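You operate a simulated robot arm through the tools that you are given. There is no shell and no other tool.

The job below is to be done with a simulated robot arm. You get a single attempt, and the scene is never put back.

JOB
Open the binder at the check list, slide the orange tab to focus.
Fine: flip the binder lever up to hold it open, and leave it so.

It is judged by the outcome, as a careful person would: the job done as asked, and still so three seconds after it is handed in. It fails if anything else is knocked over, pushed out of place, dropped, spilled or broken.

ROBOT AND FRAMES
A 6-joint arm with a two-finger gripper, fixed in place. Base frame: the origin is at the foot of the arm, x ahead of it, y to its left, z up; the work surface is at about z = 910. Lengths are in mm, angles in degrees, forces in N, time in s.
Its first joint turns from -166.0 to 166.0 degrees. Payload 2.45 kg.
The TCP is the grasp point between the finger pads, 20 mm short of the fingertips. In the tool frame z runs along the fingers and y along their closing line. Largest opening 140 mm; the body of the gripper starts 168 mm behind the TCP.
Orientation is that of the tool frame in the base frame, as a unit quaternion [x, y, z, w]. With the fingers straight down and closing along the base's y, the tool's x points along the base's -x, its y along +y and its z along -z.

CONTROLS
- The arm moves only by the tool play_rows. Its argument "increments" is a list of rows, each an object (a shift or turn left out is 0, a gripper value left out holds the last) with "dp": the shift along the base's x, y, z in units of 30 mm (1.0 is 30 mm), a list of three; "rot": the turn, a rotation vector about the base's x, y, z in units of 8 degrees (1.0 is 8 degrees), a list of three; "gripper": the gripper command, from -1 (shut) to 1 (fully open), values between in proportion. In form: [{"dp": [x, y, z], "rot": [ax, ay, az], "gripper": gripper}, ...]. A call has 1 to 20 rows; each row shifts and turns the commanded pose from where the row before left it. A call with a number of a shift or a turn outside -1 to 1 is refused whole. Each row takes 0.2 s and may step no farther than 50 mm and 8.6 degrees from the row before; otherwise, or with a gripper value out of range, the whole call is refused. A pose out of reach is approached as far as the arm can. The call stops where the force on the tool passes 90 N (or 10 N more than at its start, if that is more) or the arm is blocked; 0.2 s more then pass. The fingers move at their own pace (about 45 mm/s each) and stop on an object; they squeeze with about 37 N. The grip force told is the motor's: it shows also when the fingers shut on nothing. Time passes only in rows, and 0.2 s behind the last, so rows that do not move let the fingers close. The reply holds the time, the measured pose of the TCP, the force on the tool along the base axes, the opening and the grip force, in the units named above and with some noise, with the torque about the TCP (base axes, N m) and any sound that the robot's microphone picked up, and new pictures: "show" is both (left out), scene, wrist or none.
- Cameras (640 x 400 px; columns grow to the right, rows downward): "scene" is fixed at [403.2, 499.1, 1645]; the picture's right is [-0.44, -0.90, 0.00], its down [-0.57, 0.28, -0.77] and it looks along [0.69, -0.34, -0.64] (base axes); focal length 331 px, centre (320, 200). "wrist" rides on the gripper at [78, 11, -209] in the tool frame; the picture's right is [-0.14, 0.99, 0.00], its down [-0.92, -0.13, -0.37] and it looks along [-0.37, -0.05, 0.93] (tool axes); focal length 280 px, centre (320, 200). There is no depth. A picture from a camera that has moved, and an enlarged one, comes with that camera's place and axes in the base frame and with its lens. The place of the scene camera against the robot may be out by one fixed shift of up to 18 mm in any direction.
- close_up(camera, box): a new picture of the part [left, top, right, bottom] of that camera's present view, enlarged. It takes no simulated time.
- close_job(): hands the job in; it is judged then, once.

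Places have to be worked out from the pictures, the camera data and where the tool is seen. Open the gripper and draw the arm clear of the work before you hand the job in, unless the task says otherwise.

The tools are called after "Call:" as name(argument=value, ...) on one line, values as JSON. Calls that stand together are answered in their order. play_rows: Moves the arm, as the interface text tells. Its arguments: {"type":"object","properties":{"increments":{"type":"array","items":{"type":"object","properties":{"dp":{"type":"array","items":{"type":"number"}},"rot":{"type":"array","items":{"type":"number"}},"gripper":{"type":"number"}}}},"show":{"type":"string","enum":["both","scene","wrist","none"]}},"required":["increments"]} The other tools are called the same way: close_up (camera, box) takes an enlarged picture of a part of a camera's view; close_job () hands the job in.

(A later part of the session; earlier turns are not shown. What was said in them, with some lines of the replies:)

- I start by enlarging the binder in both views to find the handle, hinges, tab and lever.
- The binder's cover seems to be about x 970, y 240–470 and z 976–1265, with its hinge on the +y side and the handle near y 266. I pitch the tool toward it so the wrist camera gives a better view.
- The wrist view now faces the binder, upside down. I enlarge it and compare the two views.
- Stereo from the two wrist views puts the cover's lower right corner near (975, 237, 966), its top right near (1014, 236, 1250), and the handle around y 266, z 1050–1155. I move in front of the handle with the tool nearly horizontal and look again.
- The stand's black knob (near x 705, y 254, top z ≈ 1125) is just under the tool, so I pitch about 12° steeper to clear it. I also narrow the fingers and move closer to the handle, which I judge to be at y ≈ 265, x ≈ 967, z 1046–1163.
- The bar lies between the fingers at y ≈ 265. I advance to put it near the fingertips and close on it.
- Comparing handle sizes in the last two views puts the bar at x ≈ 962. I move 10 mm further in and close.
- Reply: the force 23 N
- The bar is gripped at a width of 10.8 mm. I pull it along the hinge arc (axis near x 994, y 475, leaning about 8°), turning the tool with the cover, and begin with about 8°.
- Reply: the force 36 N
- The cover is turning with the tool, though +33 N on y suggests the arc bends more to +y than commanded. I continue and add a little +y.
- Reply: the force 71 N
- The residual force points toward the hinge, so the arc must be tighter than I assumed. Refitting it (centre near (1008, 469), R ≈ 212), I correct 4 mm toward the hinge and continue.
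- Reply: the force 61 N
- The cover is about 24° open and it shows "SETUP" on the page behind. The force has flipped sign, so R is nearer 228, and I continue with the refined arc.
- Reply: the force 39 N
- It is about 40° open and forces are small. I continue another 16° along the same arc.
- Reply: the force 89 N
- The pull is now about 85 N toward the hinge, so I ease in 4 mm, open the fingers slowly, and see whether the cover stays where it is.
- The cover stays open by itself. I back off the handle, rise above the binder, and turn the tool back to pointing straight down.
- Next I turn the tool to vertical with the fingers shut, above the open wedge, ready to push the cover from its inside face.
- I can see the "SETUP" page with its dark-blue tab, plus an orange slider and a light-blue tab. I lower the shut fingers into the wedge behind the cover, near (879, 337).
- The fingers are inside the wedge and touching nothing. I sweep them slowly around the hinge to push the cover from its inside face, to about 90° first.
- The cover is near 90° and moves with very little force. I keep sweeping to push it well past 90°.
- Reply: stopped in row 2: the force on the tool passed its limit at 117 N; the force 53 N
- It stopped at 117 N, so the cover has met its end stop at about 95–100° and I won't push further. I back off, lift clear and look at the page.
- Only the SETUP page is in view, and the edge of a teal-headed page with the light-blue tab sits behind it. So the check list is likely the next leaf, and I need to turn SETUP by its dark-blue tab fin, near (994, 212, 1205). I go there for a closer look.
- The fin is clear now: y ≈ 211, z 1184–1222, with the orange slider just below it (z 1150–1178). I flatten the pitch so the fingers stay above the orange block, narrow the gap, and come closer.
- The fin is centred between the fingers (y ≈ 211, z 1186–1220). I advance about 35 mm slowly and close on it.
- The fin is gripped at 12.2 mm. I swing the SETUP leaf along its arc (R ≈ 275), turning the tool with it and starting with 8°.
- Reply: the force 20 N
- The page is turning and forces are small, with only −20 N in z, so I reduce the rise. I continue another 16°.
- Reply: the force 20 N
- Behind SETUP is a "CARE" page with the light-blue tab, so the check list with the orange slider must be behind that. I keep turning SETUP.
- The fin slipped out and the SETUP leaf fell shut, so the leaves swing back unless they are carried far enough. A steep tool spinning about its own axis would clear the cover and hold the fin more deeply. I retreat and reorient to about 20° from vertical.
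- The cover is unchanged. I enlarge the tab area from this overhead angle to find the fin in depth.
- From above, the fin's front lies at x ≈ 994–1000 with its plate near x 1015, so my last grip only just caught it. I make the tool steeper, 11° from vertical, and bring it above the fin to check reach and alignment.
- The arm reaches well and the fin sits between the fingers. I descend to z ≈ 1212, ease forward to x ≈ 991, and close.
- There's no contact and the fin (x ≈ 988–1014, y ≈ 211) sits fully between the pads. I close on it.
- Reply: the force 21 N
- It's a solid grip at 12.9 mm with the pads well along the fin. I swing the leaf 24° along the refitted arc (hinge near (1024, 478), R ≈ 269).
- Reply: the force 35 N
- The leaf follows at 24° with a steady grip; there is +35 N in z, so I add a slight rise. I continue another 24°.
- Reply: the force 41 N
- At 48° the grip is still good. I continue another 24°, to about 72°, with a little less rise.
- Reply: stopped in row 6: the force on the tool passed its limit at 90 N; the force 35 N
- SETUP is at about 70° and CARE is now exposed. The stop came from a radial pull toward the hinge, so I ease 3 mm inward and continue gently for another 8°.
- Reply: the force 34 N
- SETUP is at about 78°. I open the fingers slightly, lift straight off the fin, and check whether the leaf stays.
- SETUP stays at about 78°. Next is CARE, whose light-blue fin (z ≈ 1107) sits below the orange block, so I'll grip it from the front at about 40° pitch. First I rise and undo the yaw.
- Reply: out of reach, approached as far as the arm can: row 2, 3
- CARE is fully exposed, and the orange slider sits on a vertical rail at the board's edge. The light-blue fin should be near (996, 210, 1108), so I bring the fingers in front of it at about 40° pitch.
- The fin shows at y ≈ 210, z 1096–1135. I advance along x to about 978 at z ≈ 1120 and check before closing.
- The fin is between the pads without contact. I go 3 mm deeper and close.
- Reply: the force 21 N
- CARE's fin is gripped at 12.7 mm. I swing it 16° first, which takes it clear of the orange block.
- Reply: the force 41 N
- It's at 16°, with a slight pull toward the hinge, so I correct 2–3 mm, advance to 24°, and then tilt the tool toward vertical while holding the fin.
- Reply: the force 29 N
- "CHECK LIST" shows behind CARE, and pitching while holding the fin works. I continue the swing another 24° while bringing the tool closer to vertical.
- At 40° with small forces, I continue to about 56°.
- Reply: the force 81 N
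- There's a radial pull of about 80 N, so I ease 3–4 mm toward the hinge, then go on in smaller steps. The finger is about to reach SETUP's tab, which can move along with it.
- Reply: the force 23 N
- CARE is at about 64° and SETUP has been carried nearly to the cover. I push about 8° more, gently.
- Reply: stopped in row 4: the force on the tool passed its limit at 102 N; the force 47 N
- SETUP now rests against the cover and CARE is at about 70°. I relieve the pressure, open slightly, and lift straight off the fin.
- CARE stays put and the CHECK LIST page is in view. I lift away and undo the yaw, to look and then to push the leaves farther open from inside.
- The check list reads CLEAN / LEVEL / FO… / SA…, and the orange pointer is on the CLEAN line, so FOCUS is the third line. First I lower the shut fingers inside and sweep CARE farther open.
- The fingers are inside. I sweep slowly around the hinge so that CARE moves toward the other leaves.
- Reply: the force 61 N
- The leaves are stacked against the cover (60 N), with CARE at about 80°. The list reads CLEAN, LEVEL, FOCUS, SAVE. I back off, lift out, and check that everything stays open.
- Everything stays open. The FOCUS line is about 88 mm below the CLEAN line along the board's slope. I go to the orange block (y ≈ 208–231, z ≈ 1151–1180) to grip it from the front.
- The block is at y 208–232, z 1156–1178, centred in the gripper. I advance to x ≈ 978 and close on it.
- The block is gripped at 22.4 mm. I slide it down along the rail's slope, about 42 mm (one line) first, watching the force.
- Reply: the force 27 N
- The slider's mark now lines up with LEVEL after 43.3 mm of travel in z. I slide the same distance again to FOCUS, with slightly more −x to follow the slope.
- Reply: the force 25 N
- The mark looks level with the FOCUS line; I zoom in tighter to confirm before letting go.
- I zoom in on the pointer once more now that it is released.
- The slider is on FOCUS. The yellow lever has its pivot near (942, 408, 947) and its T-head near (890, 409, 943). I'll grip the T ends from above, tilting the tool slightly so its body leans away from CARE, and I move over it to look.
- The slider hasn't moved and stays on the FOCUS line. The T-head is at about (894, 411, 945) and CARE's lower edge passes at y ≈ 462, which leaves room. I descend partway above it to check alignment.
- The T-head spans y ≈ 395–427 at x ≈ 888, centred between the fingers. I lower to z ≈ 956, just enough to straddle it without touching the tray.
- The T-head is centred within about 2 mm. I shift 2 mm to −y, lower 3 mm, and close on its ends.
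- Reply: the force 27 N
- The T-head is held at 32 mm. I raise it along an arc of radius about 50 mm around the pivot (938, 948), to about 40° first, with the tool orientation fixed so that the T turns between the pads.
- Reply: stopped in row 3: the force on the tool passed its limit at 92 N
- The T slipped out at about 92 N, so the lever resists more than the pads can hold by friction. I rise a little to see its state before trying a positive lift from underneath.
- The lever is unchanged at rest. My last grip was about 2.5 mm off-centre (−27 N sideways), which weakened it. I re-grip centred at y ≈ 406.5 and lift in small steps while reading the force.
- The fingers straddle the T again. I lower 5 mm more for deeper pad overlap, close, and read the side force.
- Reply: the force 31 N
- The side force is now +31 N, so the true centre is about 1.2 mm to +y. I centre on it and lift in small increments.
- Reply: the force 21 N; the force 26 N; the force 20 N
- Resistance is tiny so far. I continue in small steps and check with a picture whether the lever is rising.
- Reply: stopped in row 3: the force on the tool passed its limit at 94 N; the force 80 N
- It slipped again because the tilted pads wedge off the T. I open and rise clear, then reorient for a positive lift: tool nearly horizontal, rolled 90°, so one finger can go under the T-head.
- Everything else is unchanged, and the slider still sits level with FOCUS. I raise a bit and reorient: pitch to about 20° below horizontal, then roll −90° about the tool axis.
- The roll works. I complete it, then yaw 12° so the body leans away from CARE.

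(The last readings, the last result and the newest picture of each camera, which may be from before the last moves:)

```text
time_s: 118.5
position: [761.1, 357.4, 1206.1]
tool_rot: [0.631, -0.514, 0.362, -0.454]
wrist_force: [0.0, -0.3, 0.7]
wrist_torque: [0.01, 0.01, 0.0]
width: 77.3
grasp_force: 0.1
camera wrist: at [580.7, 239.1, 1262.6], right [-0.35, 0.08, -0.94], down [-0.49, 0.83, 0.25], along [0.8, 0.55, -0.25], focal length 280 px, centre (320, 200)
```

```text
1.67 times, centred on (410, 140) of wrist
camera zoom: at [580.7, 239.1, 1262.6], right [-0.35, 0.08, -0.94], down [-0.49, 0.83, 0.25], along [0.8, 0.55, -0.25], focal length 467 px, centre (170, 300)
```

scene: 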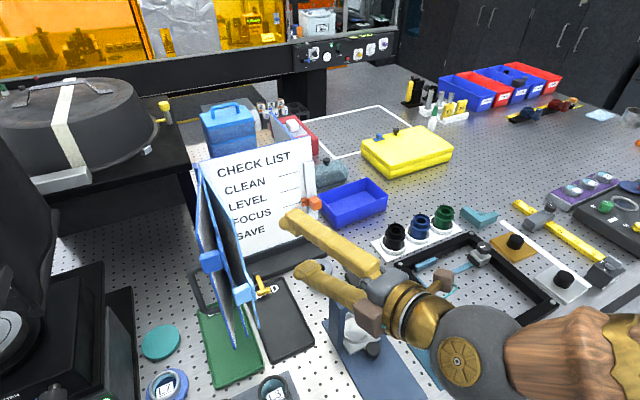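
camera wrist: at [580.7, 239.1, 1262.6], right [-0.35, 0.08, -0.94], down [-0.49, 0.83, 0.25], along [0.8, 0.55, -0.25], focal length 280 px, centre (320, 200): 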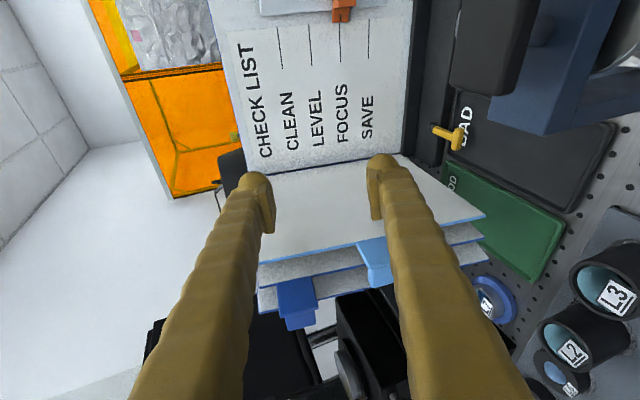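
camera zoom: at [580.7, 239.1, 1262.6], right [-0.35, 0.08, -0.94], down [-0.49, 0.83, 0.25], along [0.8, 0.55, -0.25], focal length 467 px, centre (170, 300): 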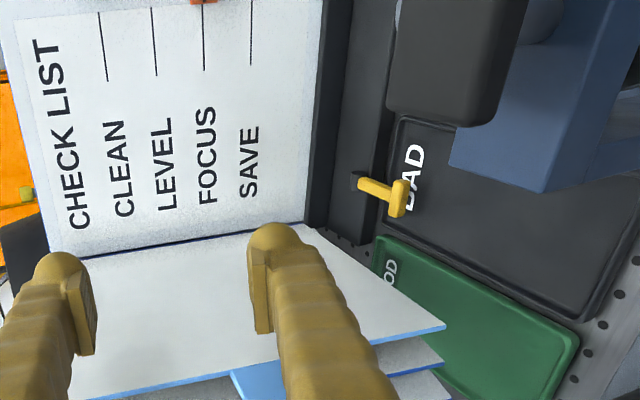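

Now the lower finger can go under the T. To keep the wrist and camera clear of the blue stand and CARE, I steepen to about 45°, reduce the yaw to about 4°, set the opening near 50 mm, and come in front of and above the lever.

Call:
play_rows(increments=[{"rot": [-0.2, 0.98, 0], "gripper": -0.286}, {"rot": [-0.2, 0.98, 0]}, {"rot": [-0.2, 0.98, 0]}, {"rot": [0, 0.1, -1], "dp": [0.3, 0.4, -0.3]}, {"dp": [0.6, 0.5, -0.8]}, {"dp": [0.6, 0.35, -0.9]}, {"dp": [0.6, 0.2, -0.9]}, {"dp": [0.6, 0, -0.9]}, {"dp": [0.3, 0, -0.9]}, {"dp": [0, 0, -0.9]}, {}], show="both")

Call:
close_up(camera="wrist", box=[260, 60, 460, 220])

Call:
close_up(camera="scene", box=[220, 220, 400, 340])

```text
time_s: 120.9
position: [850.9, 400.8, 1037.7]
tool_rot: [0.669, -0.631, 0.263, -0.291]
wrist_force: [0.7, 0.0, 0.8]
wrist_torque: [0.0, -0.02, -0.02]
width: 50.1
grasp_force: 0.1
camera wrist: at [697.8, 310.7, 1172.6], right [-0.69, 0.1, -0.71], down [-0.24, 0.9, 0.36], along [0.68, 0.42, -0.6], focal length 280 px, centre (320, 200)
```

scene: 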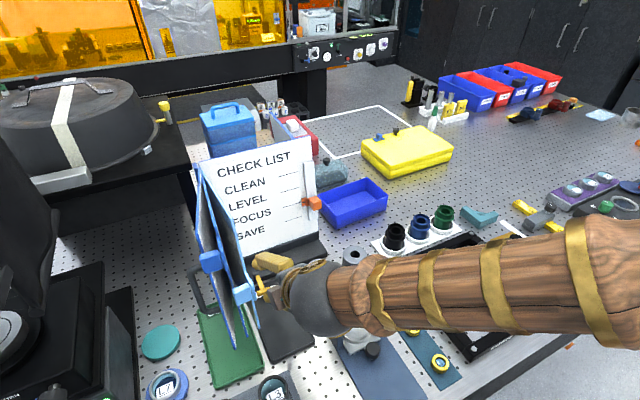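
wrist: 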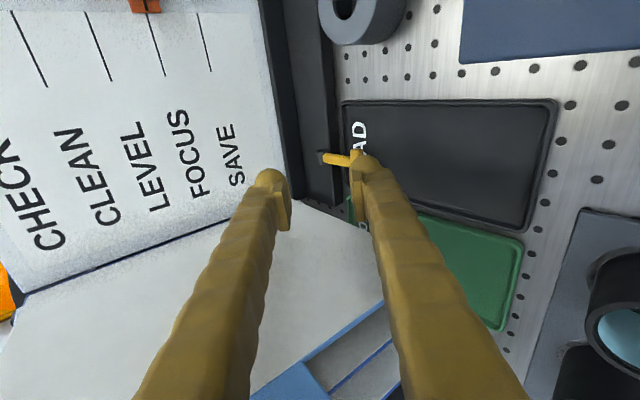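

```text
2.50 times, centred on (360, 140) of wrist
camera zoom: at [697.8, 310.7, 1172.6], right [-0.69, 0.1, -0.71], down [-0.24, 0.9, 0.36], along [0.68, 0.42, -0.6], focal length 701 px, centre (220, 350)
```

zoom: 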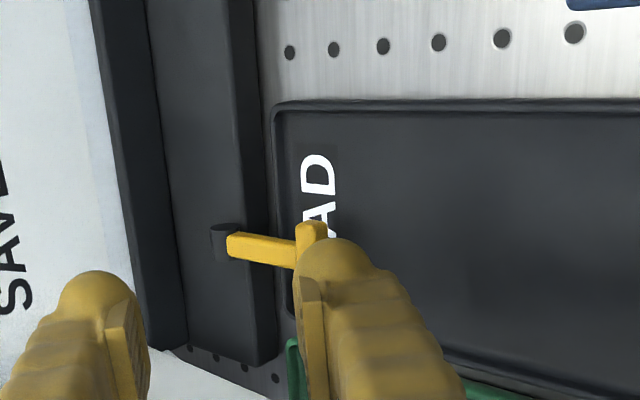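

```text
3.33 times, centred on (310, 280) of scene
camera zoom: at [403.2, 499.1, 1645.0], right [-0.44, -0.9, 0.0], down [-0.57, 0.28, -0.77], along [0.69, -0.34, -0.64], focal length 1103 px, centre (353, -67)
```

zoom: 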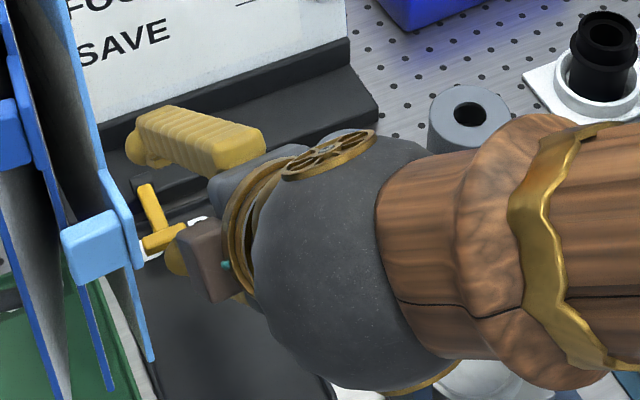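

The side view shows the lever clearly, and the lower finger is in front of it. I lower most of the way, staying ahead of the T-head, and check that it clears the tray.

Call:
play_rows(increments=[{"dp": [-0.1, 0, -0.7]}, {"dp": [0, 0, -0.7]}, {"dp": [0, 0, -0.6]}, {"dp": [0, 0, -0.3]}, {}], show="both")

Call:
close_up(camera="wrist", box=[260, 100, 420, 220])

Call:
close_up(camera="scene", box=[220, 240, 400, 360])

```text
time_s: 122.1
position: [848.1, 399.4, 968.8]
tool_rot: [0.669, -0.631, 0.264, -0.291]
wrist_force: [0.1, -0.6, 0.1]
wrist_torque: [0.0, 0.0, 0.03]
width: 50.0
grasp_force: 0.0
camera wrist: at [695.2, 311.3, 1103.8], right [-0.69, 0.1, -0.71], down [-0.24, 0.9, 0.36], along [0.68, 0.42, -0.6], focal length 280 px, centre (320, 200)
```

scene: 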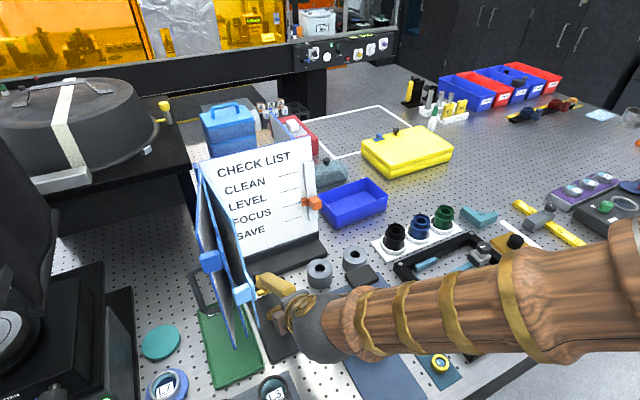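
wrist: 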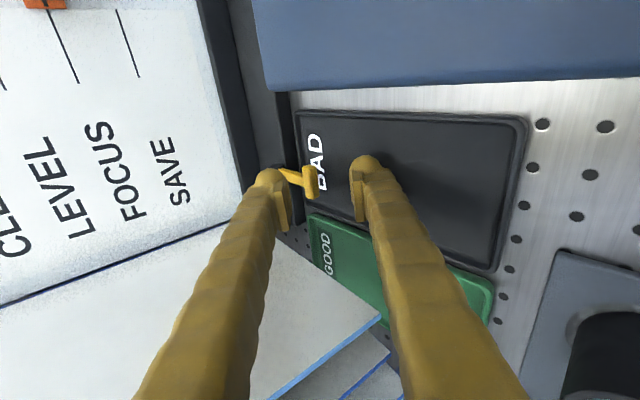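

```text
3.33 times, centred on (340, 160) of wrist
camera zoom: at [695.2, 311.3, 1103.8], right [-0.69, 0.1, -0.71], down [-0.24, 0.9, 0.36], along [0.68, 0.42, -0.6], focal length 935 px, centre (253, 333)
```

zoom: 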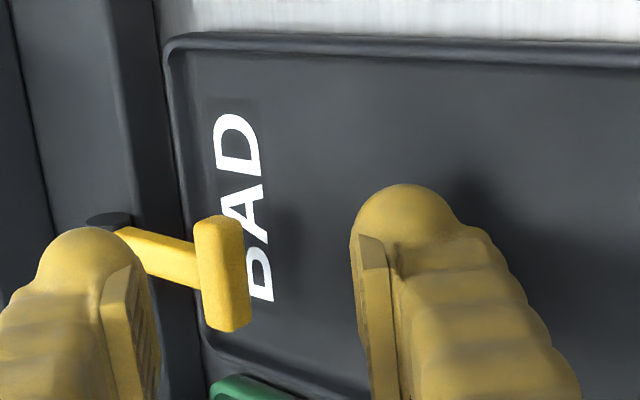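

```text
3.33 times, centred on (310, 300) of scene
camera zoom: at [403.2, 499.1, 1645.0], right [-0.44, -0.9, 0.0], down [-0.57, 0.28, -0.77], along [0.69, -0.34, -0.64], focal length 1103 px, centre (353, -133)
```

zoom: 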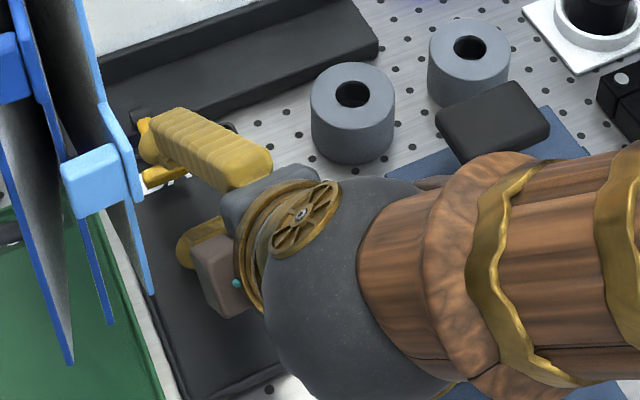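

The fingers are clear of everything. I move forward 20 mm, lower about 7 mm, then ease under the T-head in small steps.

Call:
play_rows(increments=[{"dp": [0.35, 0.05, 0]}, {"dp": [0.35, 0, 0]}, {"dp": [0, 0, -0.12]}, {"dp": [0, 0, -0.12]}, {}], show="wrist")

Call:
close_up(camera="wrist", box=[260, 100, 420, 220])

```text
time_s: 123.3
position: [868.6, 401.7, 961.5]
tool_rot: [0.669, -0.631, 0.263, -0.291]
wrist_force: [0.1, 0.3, -0.4]
wrist_torque: [-0.01, 0.01, 0.02]
width: 50.3
grasp_force: 0.0
camera wrist: at [716.2, 312.7, 1096.5], right [-0.69, 0.1, -0.71], down [-0.24, 0.9, 0.36], along [0.68, 0.42, -0.6], focal length 280 px, centre (320, 200)
```

wrist: 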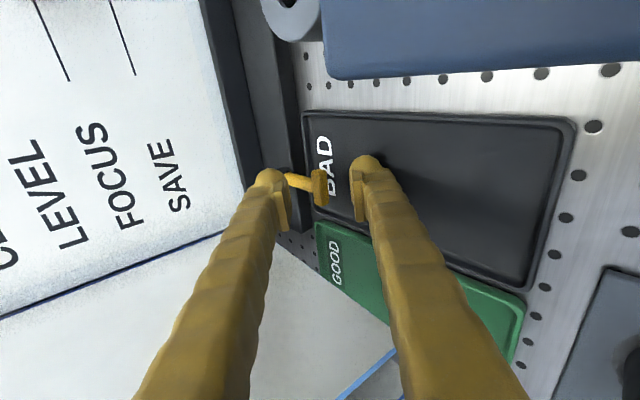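

```text
3.33 times, centred on (340, 160) of wrist
camera zoom: at [716.2, 312.7, 1096.5], right [-0.69, 0.1, -0.71], down [-0.24, 0.9, 0.36], along [0.68, 0.42, -0.6], focal length 935 px, centre (253, 333)
```

zoom: 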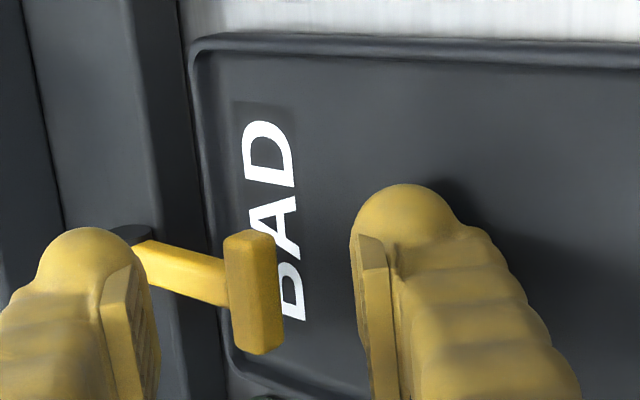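

Geometry agrees: the T's lower edge is about 17 mm from the lower finger's face. I slide forward about 23 mm under it.

Call:
play_rows(increments=[{"dp": [0.3, 0, 0]}, {"dp": [0.27, 0, 0]}, {"dp": [0.2, 0, 0]}, {}], show="wrist")

Call:
close_up(camera="wrist", box=[260, 100, 420, 220])

```text
time_s: 124.3
position: [892.7, 403.1, 962.2]
tool_rot: [0.67, -0.63, 0.264, -0.291]
wrist_force: [0.3, 0.0, 0.0]
wrist_torque: [0.0, 0.02, 0.0]
width: 50.0
grasp_force: 0.1
camera wrist: at [739.5, 313.0, 1096.5], right [-0.69, 0.1, -0.71], down [-0.24, 0.9, 0.36], along [0.68, 0.42, -0.6], focal length 280 px, centre (320, 200)
```

wrist: 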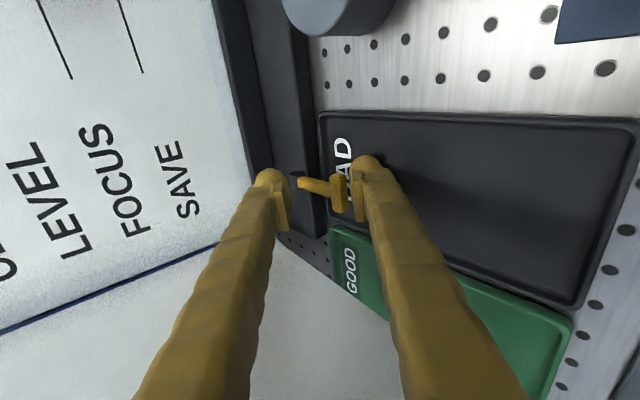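

```text
3.33 times, centred on (340, 160) of wrist
camera zoom: at [739.5, 313.0, 1096.5], right [-0.69, 0.1, -0.71], down [-0.24, 0.9, 0.36], along [0.68, 0.42, -0.6], focal length 935 px, centre (253, 333)
```

zoom: 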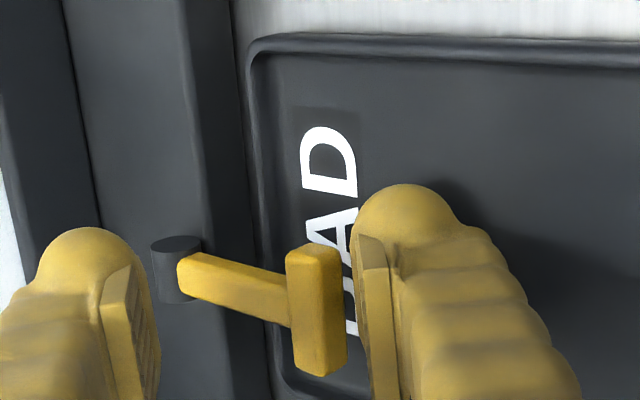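

The lower finger is under the T with no contact. I begin lifting along the lever's arc, first about 15 mm up.

Call:
play_rows(increments=[{"dp": [0, 0, 0.17]}, {"dp": [0, 0, 0.17]}, {"dp": [0, 0, 0.17]}, {}], show="wrist")

Call:
close_up(camera="wrist", box=[260, 100, 420, 220])

```text
time_s: 125.3
position: [892.1, 401.0, 976.8]
tool_rot: [0.67, -0.63, 0.263, -0.291]
wrist_force: [-0.3, -0.6, 0.6]
wrist_torque: [0.0, 0.0, 0.03]
width: 49.8
grasp_force: 0.2
camera wrist: at [739.3, 312.3, 1112.5], right [-0.69, 0.1, -0.71], down [-0.24, 0.9, 0.36], along [0.68, 0.42, -0.6], focal length 280 px, centre (320, 200)
```

wrist: 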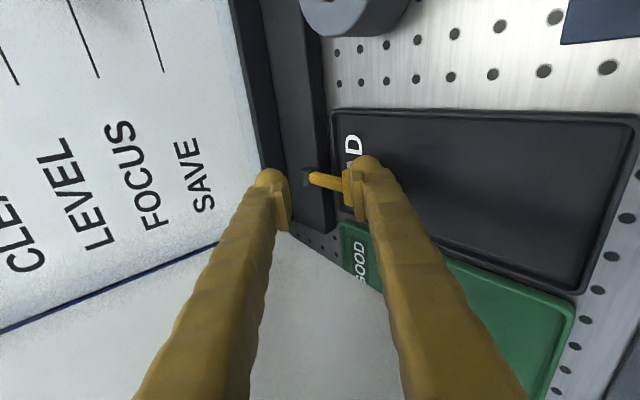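

```text
3.33 times, centred on (340, 160) of wrist
camera zoom: at [739.3, 312.3, 1112.5], right [-0.69, 0.1, -0.71], down [-0.24, 0.9, 0.36], along [0.68, 0.42, -0.6], focal length 935 px, centre (253, 333)
```

zoom: 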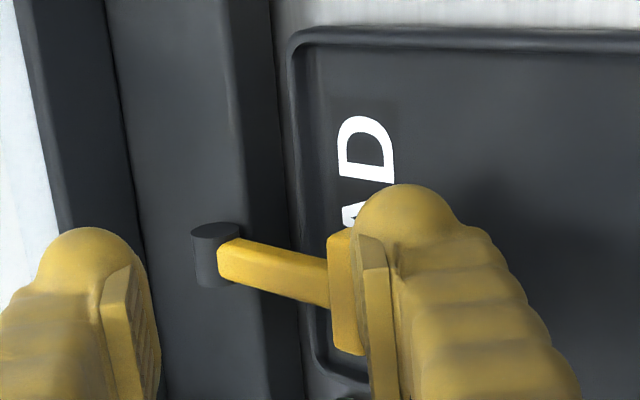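

The finger passed over the T. Re-triangulating from two wrist views puts the T centre lower, near (896, 412, 935), with the pivot near (946, 410, 940), so the earlier grips only caught its top. I back off, go about 5 mm lower than before, and come in under its front edge.

Call:
play_rows(increments=[{"dp": [-0.4, 0, 0]}, {"dp": [-0.25, 0, 0]}, {"dp": [0, 0.03, -0.3]}, {"dp": [0, 0, -0.27]}, {}], show="none")

Call:
play_rows(increments=[{"dp": [0, 0, -0.07]}, {"dp": [0.2, 0, 0]}, {"dp": [0.15, 0, 0]}, {"dp": [0.1, 0, 0]}, {}], show="wrist")

Call:
close_up(camera="wrist", box=[260, 100, 420, 220])

```text
time_s: 126.5
position: [872.9, 401.7, 960.2]
tool_rot: [0.67, -0.631, 0.263, -0.29]
wrist_force: [0.0, -0.2, 0.4]
wrist_torque: [0.04, -0.02, -0.02]
width: 50.0
grasp_force: 0.1
```

```text
time_s: 127.7
position: [886.2, 404.3, 958.4]
tool_rot: [0.67, -0.63, 0.263, -0.291]
wrist_force: [0.2, 0.0, -0.3]
wrist_torque: [0.02, -0.02, -0.01]
width: 50.0
grasp_force: 0.1
camera wrist: at [733.5, 314.1, 1092.8], right [-0.69, 0.1, -0.71], down [-0.24, 0.9, 0.36], along [0.68, 0.42, -0.6], focal length 280 px, centre (320, 200)
```

wrist: 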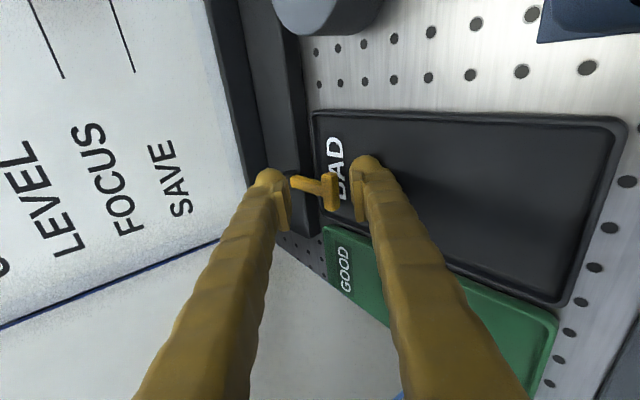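

```text
3.33 times, centred on (340, 160) of wrist
camera zoom: at [733.5, 314.1, 1092.8], right [-0.69, 0.1, -0.71], down [-0.24, 0.9, 0.36], along [0.68, 0.42, -0.6], focal length 935 px, centre (253, 333)
```

zoom: 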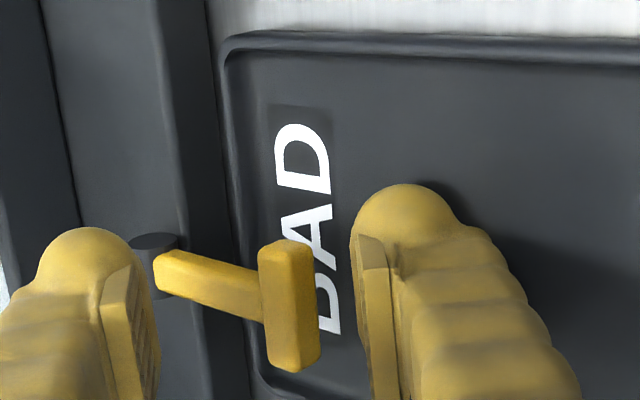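

There are about 11 mm to go before contact. I lower 1.5 mm more and advance in small steps while reading the force.

Call:
play_rows(increments=[{"dp": [0, 0, -0.05]}, {"dp": [0.13, 0, 0]}, {"dp": [0.13, 0, 0]}, {}], show="none")

Call:
play_rows(increments=[{"dp": [0.08, 0, 0]}, {"dp": [0.08, 0, 0]}, {}], show="none")

Call:
close_up(camera="wrist", box=[260, 100, 420, 220])

```text
time_s: 128.7
position: [893.9, 402.2, 956.4]
tool_rot: [0.67, -0.63, 0.263, -0.291]
wrist_force: [-0.8, 0.2, 2.6]
wrist_torque: [-0.04, 0.1, -0.05]
width: 49.5
grasp_force: 0.0
```

```text
time_s: 129.5
position: [898.9, 403.2, 956.9]
tool_rot: [0.669, -0.631, 0.263, -0.291]
wrist_force: [-4.4, 0.8, 7.3]
wrist_torque: [-0.08, 0.37, -0.11]
width: 49.5
grasp_force: 0.1
```

```text
3.33 times, centred on (340, 160) of wrist
camera zoom: at [746.2, 313.2, 1091.4], right [-0.69, 0.1, -0.71], down [-0.24, 0.9, 0.36], along [0.68, 0.42, -0.6], focal length 935 px, centre (253, 333)
```

zoom: 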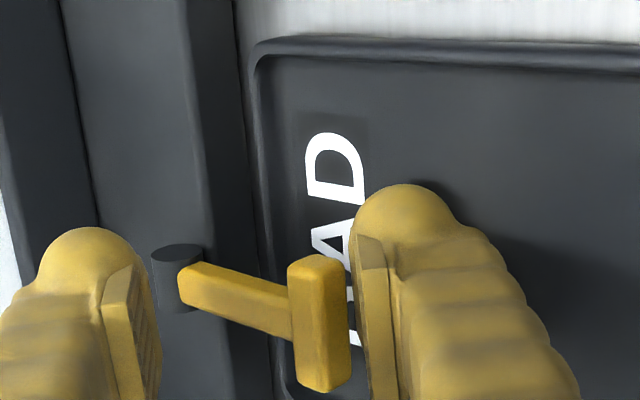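

The reading (+7 N in z, −4 N in x) means the tip is touching the tray floor, so I raise 1.5 mm. The T edge is now at the finger face, so I start lifting and watch for a downward load.

Call:
play_rows(increments=[{"dp": [0, 0, 0.06]}, {"dp": [0.04, 0, 0]}, {}], show="none")

Call:
play_rows(increments=[{"dp": [0.05, 0, 0.05]}, {"dp": [0.03, 0, 0.1]}, {}], show="none")

Call:
close_up(camera="wrist", box=[260, 100, 420, 220])

```text
time_s: 130.3
position: [901.2, 402.8, 958.9]
tool_rot: [0.669, -0.631, 0.264, -0.291]
wrist_force: [-1.0, 0.0, -0.2]
wrist_torque: [-0.02, -0.01, 0.01]
width: 50.0
grasp_force: 0.1
```

```text
time_s: 131.1
position: [902.6, 403.7, 963.6]
tool_rot: [0.669, -0.631, 0.263, -0.291]
wrist_force: [-0.1, -0.5, -0.3]
wrist_torque: [-0.04, 0.03, 0.01]
width: 50.3
grasp_force: 0.1
```

```text
3.33 times, centred on (340, 160) of wrist
camera zoom: at [749.9, 313.7, 1097.4], right [-0.69, 0.1, -0.71], down [-0.24, 0.9, 0.36], along [0.68, 0.42, -0.6], focal length 935 px, centre (253, 333)
```

zoom: 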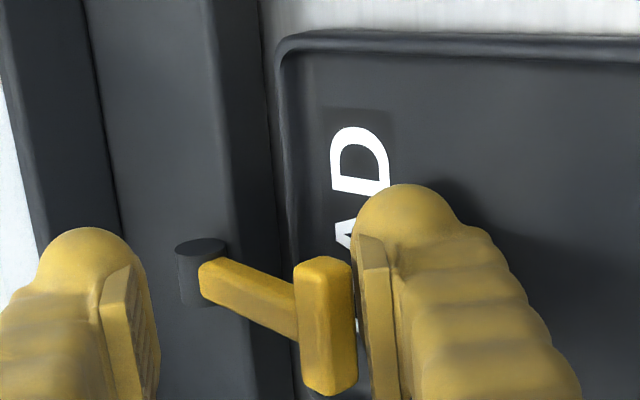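

The T stays against the finger while the pivot shifts in view, so the lever is rising with almost no load. I continue along the arc.

Call:
play_rows(increments=[{"dp": [0.02, 0, 0.13]}, {"dp": [0.02, 0, 0.13]}, {"dp": [0.03, 0, 0.13]}, {"dp": [0.04, 0, 0.13]}, {}], show="wrist")

Call:
close_up(camera="wrist", box=[260, 100, 420, 220])

```text
time_s: 132.3
position: [905.7, 402.9, 978.8]
tool_rot: [0.67, -0.63, 0.263, -0.291]
wrist_force: [-0.6, 0.1, -0.3]
wrist_torque: [0.01, 0.0, -0.03]
width: 49.9
grasp_force: 0.1
camera wrist: at [753.3, 312.8, 1113.5], right [-0.69, 0.1, -0.71], down [-0.24, 0.9, 0.36], along [0.68, 0.42, -0.6], focal length 280 px, centre (320, 200)
```

wrist: 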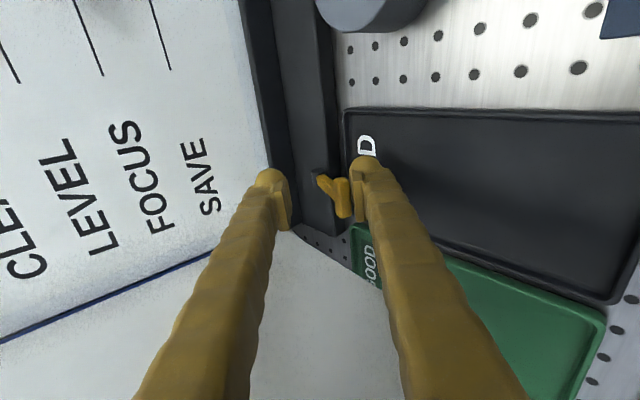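

```text
3.33 times, centred on (340, 160) of wrist
camera zoom: at [753.3, 312.8, 1113.5], right [-0.69, 0.1, -0.71], down [-0.24, 0.9, 0.36], along [0.68, 0.42, -0.6], focal length 935 px, centre (253, 333)
```

zoom: 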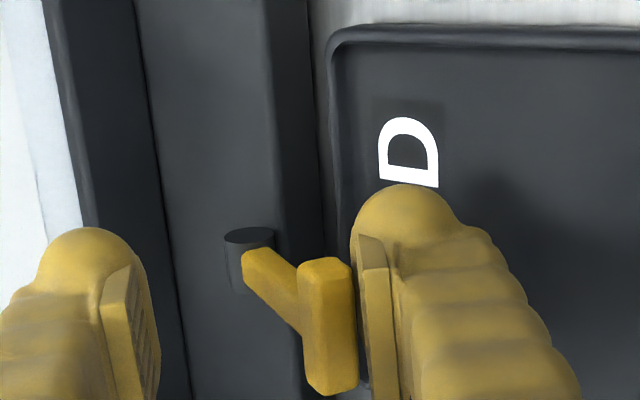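

It works: the lever is rising freely with the finger. I follow the arc up and then forward.

Call:
play_rows(increments=[{"dp": [0.05, 0, 0.15]}, {"dp": [0.07, 0, 0.15]}, {"dp": [0.1, 0, 0.15]}, {"dp": [0.13, 0, 0.14]}, {"dp": [0.15, 0, 0.12]}, {}], show="both")

Call:
close_up(camera="wrist", box=[260, 100, 420, 220])

```text
time_s: 133.7
position: [921.8, 403.0, 1000.2]
tool_rot: [0.669, -0.631, 0.264, -0.291]
wrist_force: [0.1, 0.4, 0.2]
wrist_torque: [0.05, -0.03, 0.05]
width: 49.9
grasp_force: 0.1
camera wrist: at [768.8, 313.0, 1135.4], right [-0.69, 0.1, -0.71], down [-0.24, 0.9, 0.36], along [0.68, 0.42, -0.6], focal length 280 px, centre (320, 200)
```

scene: 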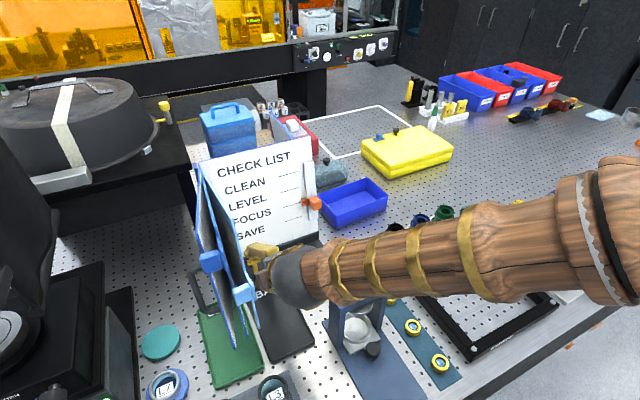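
wrist: 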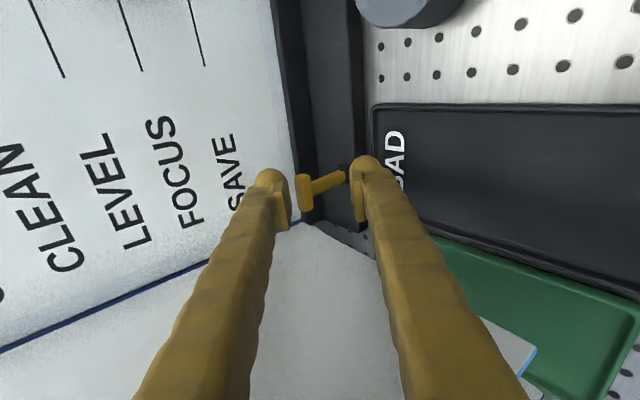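

```text
3.33 times, centred on (340, 160) of wrist
camera zoom: at [768.8, 313.0, 1135.4], right [-0.69, 0.1, -0.71], down [-0.24, 0.9, 0.36], along [0.68, 0.42, -0.6], focal length 935 px, centre (253, 333)
```

zoom: 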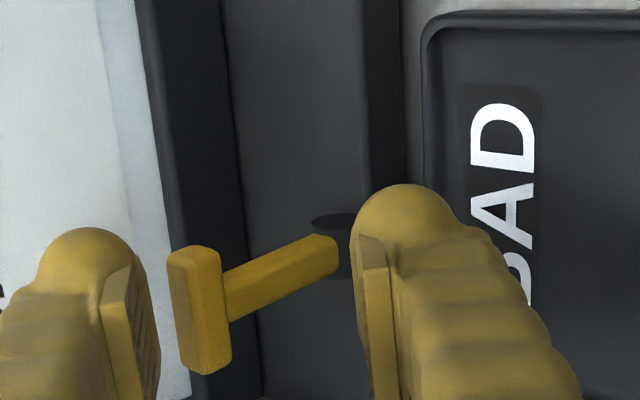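

The lever flipped over and now stands upright: T at about (952, 412, 992), above the pivot. I withdraw straight back along the tool axis so that neither finger touches it.

Call:
play_rows(increments=[{"dp": [-0.36, -0.03, 0.345]}, {"dp": [-0.48, -0.04, 0.46]}, {"dp": [-0.6, -0.05, 0.58]}, {"dp": [-0.6, -0.05, 0.58]}, {"dp": [-0.6, -0.05, 0.58]}, {"dp": [-0.6, -0.05, 0.58]}, {}], show="both")

Call:
close_up(camera="scene", box=[200, 200, 330, 320])

Call:
close_up(camera="wrist", box=[240, 60, 420, 220])

```text
time_s: 135.3
position: [823.3, 396.5, 1091.6]
tool_rot: [0.669, -0.631, 0.263, -0.292]
wrist_force: [0.1, -0.6, -0.4]
wrist_torque: [0.0, 0.03, -0.01]
width: 50.2
grasp_force: 0.1
camera wrist: at [671.0, 306.4, 1227.4], right [-0.69, 0.1, -0.71], down [-0.24, 0.9, 0.36], along [0.68, 0.42, -0.6], focal length 280 px, centre (320, 200)
```

scene: 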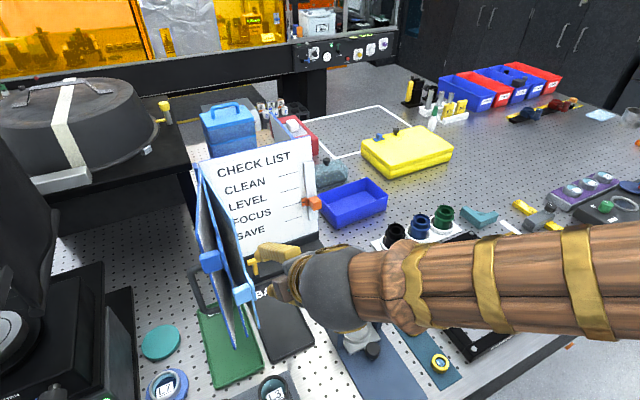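
wrist: 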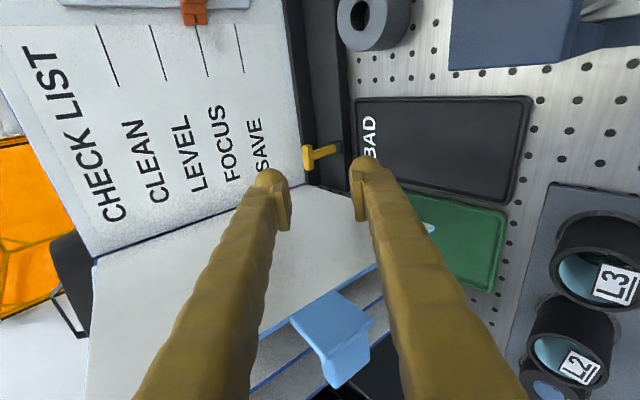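

```text
3.33 times, centred on (265, 260) of scene
camera zoom: at [403.2, 499.1, 1645.0], right [-0.44, -0.9, 0.0], down [-0.57, 0.28, -0.77], along [0.69, -0.34, -0.64], focal length 1103 px, centre (503, 0)
```

zoom: 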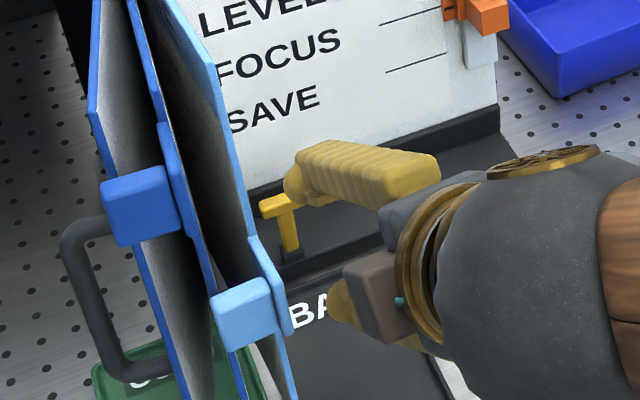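

```text
2.50 times, centred on (330, 140) of wrist
camera zoom: at [671.0, 306.4, 1227.4], right [-0.69, 0.1, -0.71], down [-0.24, 0.9, 0.36], along [0.68, 0.42, -0.6], focal length 701 px, centre (295, 350)
```

zoom: 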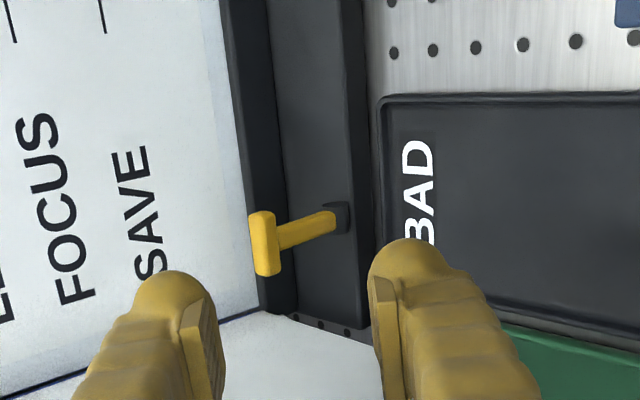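

The lever stands upright. I draw the arm back and up, well clear, with the gripper open, and check the final state.

Call:
play_rows(increments=[{"dp": [-0.5, -0.2, 0.8], "gripper": 0.3}, {"dp": [-0.6, -0.4, 0.8]}, {"dp": [-0.7, -0.5, 0.8]}, {"dp": [-0.8, -0.6, 0.8]}, {"dp": [-0.8, -0.6, 0.8]}, {"dp": [-0.8, -0.6, 0.8]}, {"dp": [-0.8, -0.6, 0.7]}, {"dp": [-0.5, -0.6, 0.5]}, {}], show="both")

Call:
close_up(camera="scene", box=[190, 130, 350, 250])

Call:
close_up(camera="scene", box=[180, 230, 340, 370])

Call:
close_up(camera="scene", box=[285, 185, 325, 215])

```text
time_s: 137.3
position: [658.4, 271.9, 1274.1]
tool_rot: [0.67, -0.63, 0.264, -0.291]
wrist_force: [-0.2, 0.6, 0.3]
wrist_torque: [-0.02, 0.01, 0.01]
width: 91.1
grasp_force: 0.2
camera wrist: at [505.7, 183.0, 1408.3], right [-0.69, 0.1, -0.71], down [-0.24, 0.9, 0.36], along [0.68, 0.42, -0.6], focal length 280 px, centre (320, 200)
```

scene: 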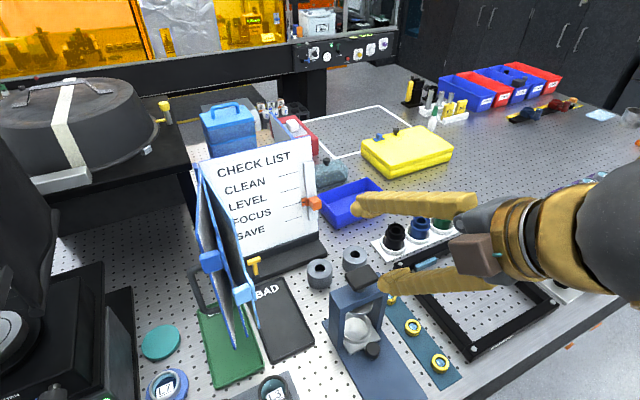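
wrist: 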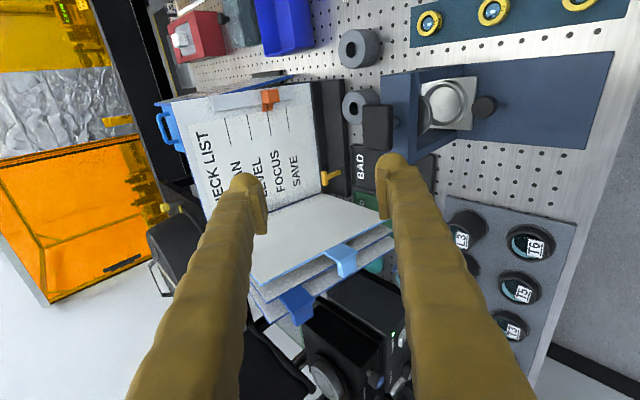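

```text
3.33 times, centred on (270, 190) of scene
camera zoom: at [403.2, 499.1, 1645.0], right [-0.44, -0.9, 0.0], down [-0.57, 0.28, -0.77], along [0.69, -0.34, -0.64], focal length 1103 px, centre (487, 233)
```

zoom: 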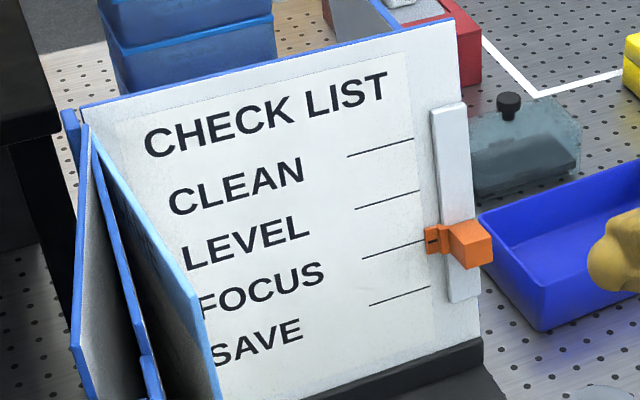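

```text
2.86 times, centred on (260, 300) of scene
camera zoom: at [403.2, 499.1, 1645.0], right [-0.44, -0.9, 0.0], down [-0.57, 0.28, -0.77], along [0.69, -0.34, -0.64], focal length 945 px, centre (491, -86)
```

zoom: 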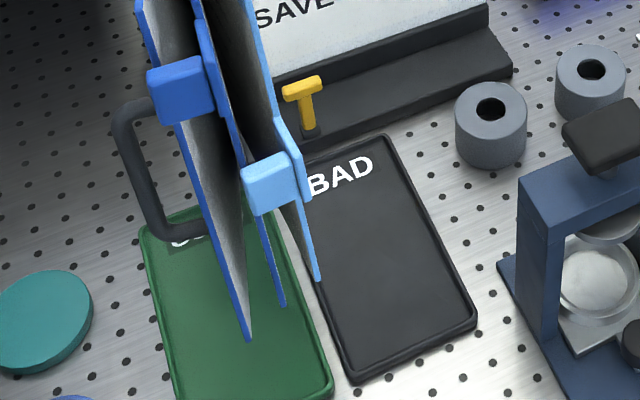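

```text
13.33 times, centred on (305, 200) of scene
camera zoom: at [403.2, 499.1, 1645.0], right [-0.44, -0.9, 0.0], down [-0.57, 0.28, -0.77], along [0.69, -0.34, -0.64], focal length 4412 px, centre (520, 200)
```

zoom: 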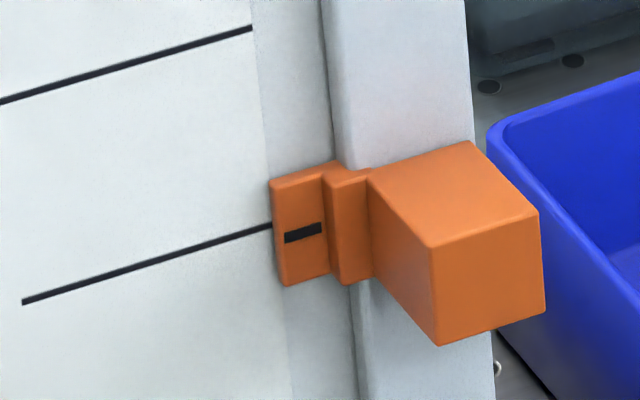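

The trays are where they were and the lever is upright. I check the pointer against the FOCUS line from the wrist camera too, to separate parallax from a real offset.

Call:
close_up(camera="wrist", box=[210, 80, 310, 150])

Call:
close_up(camera="wrist", box=[250, 80, 290, 110])

```text
5.71 times, centred on (260, 115) of wrist
camera zoom: at [505.7, 183.0, 1408.3], right [-0.69, 0.1, -0.71], down [-0.24, 0.9, 0.36], along [0.68, 0.42, -0.6], focal length 1602 px, centre (663, 686)
```

zoom: 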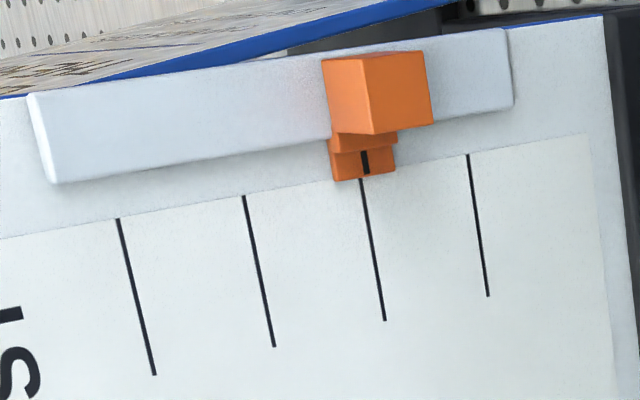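

```text
13.33 times, centred on (270, 95) of wrist
camera zoom: at [505.7, 183.0, 1408.3], right [-0.69, 0.1, -0.71], down [-0.24, 0.9, 0.36], along [0.68, 0.42, -0.6], focal length 3738 px, centre (987, 1600)
```

zoom: 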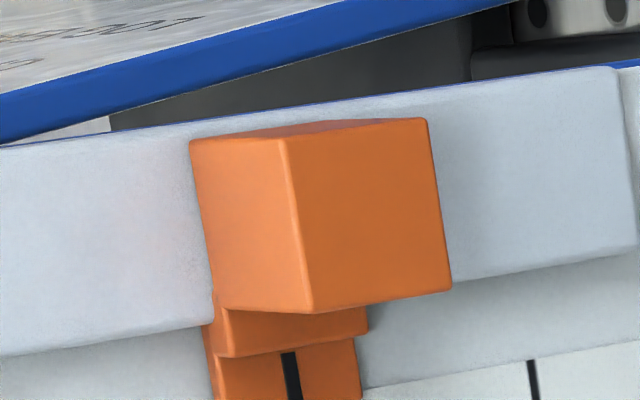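

Both views fit a pointer raised about 5–6 mm and centred on FOCUS, with less than about 1 mm of real offset. I lift the arm a bit farther away, wait a few seconds, and confirm nothing moves.

Call:
play_rows(increments=[{"dp": [-0.3, -0.3, 0.8], "gripper": 0.6}, {"dp": [-0.3, -0.3, 0.8]}, {"dp": [-0.3, -0.3, 0.8]}, {}, {}, {}, {}, {}, {}, {}, {}, {}, {}, {}, {}], show="both")

Call:
close_up(camera="scene", box=[180, 140, 340, 330])

```text
time_s: 140.5
position: [631.8, 243.9, 1346.3]
tool_rot: [0.67, -0.63, 0.263, -0.292]
wrist_force: [0.0, 1.0, 0.1]
wrist_torque: [0.01, 0.01, 0.04]
width: 112.2
grasp_force: 0.1
camera wrist: at [479.0, 155.4, 1480.7], right [-0.69, 0.1, -0.71], down [-0.24, 0.9, 0.36], along [0.68, 0.42, -0.6], focal length 280 px, centre (320, 200)
```

scene: 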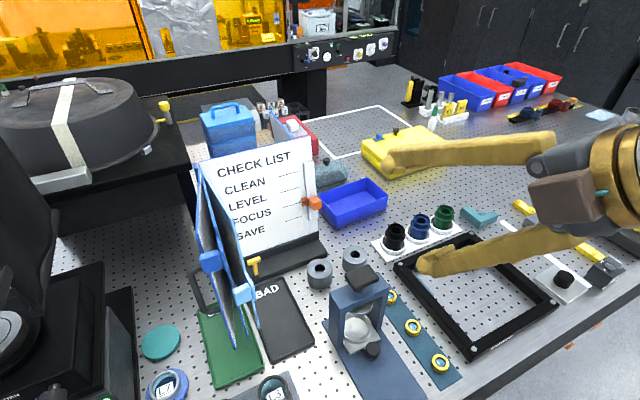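
wrist: 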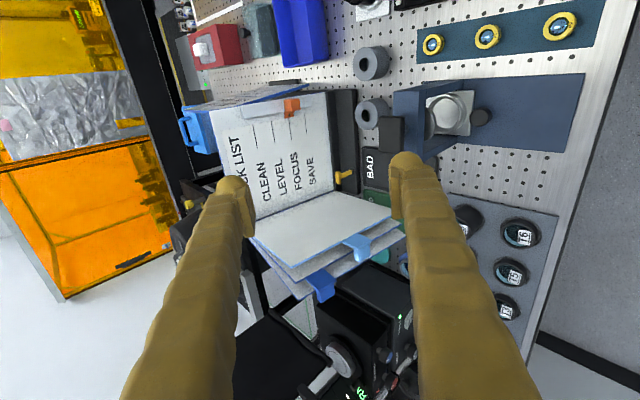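

```text
2.11 times, centred on (260, 235) of scene
camera zoom: at [403.2, 499.1, 1645.0], right [-0.44, -0.9, 0.0], down [-0.57, 0.28, -0.77], along [0.69, -0.34, -0.64], focal length 697 px, centre (446, 126)
```

zoom: 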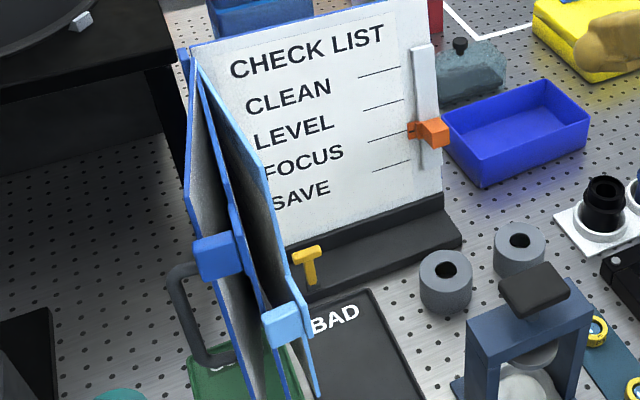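

The binder is steady and open at the check list, with the orange tab on FOCUS and the lever up. The surroundings are undisturbed and the arm is clear with its gripper open, so I hand the job in.

Call:
close_job()

```text
The job is handed in.
```

I opened the binder at the check list, slid the orange tab to FOCUS and left the lever up, then handed the job in.

- **Binder:** the cover is at its end stop, about 95–100° open. The SETUP and CARE pages are turned back against it, with CARE at about 80°. The pages stayed put with the arm clear for a few seconds before I handed in.
- **Orange tab:** its mark sits on the FOCUS line, within about 1 mm as far as I can tell from two camera views.
- **Lever:** it flipped over and stands upright by itself. It took several tries because my first grips only caught the top of its T-handle.
- **Surroundings:** one fingertip briefly touched the BAD tray with about 7 N. The last pictures show that tray and the other nearby items where they were.

The gripper is open and the arm is drawn clear of the binder.
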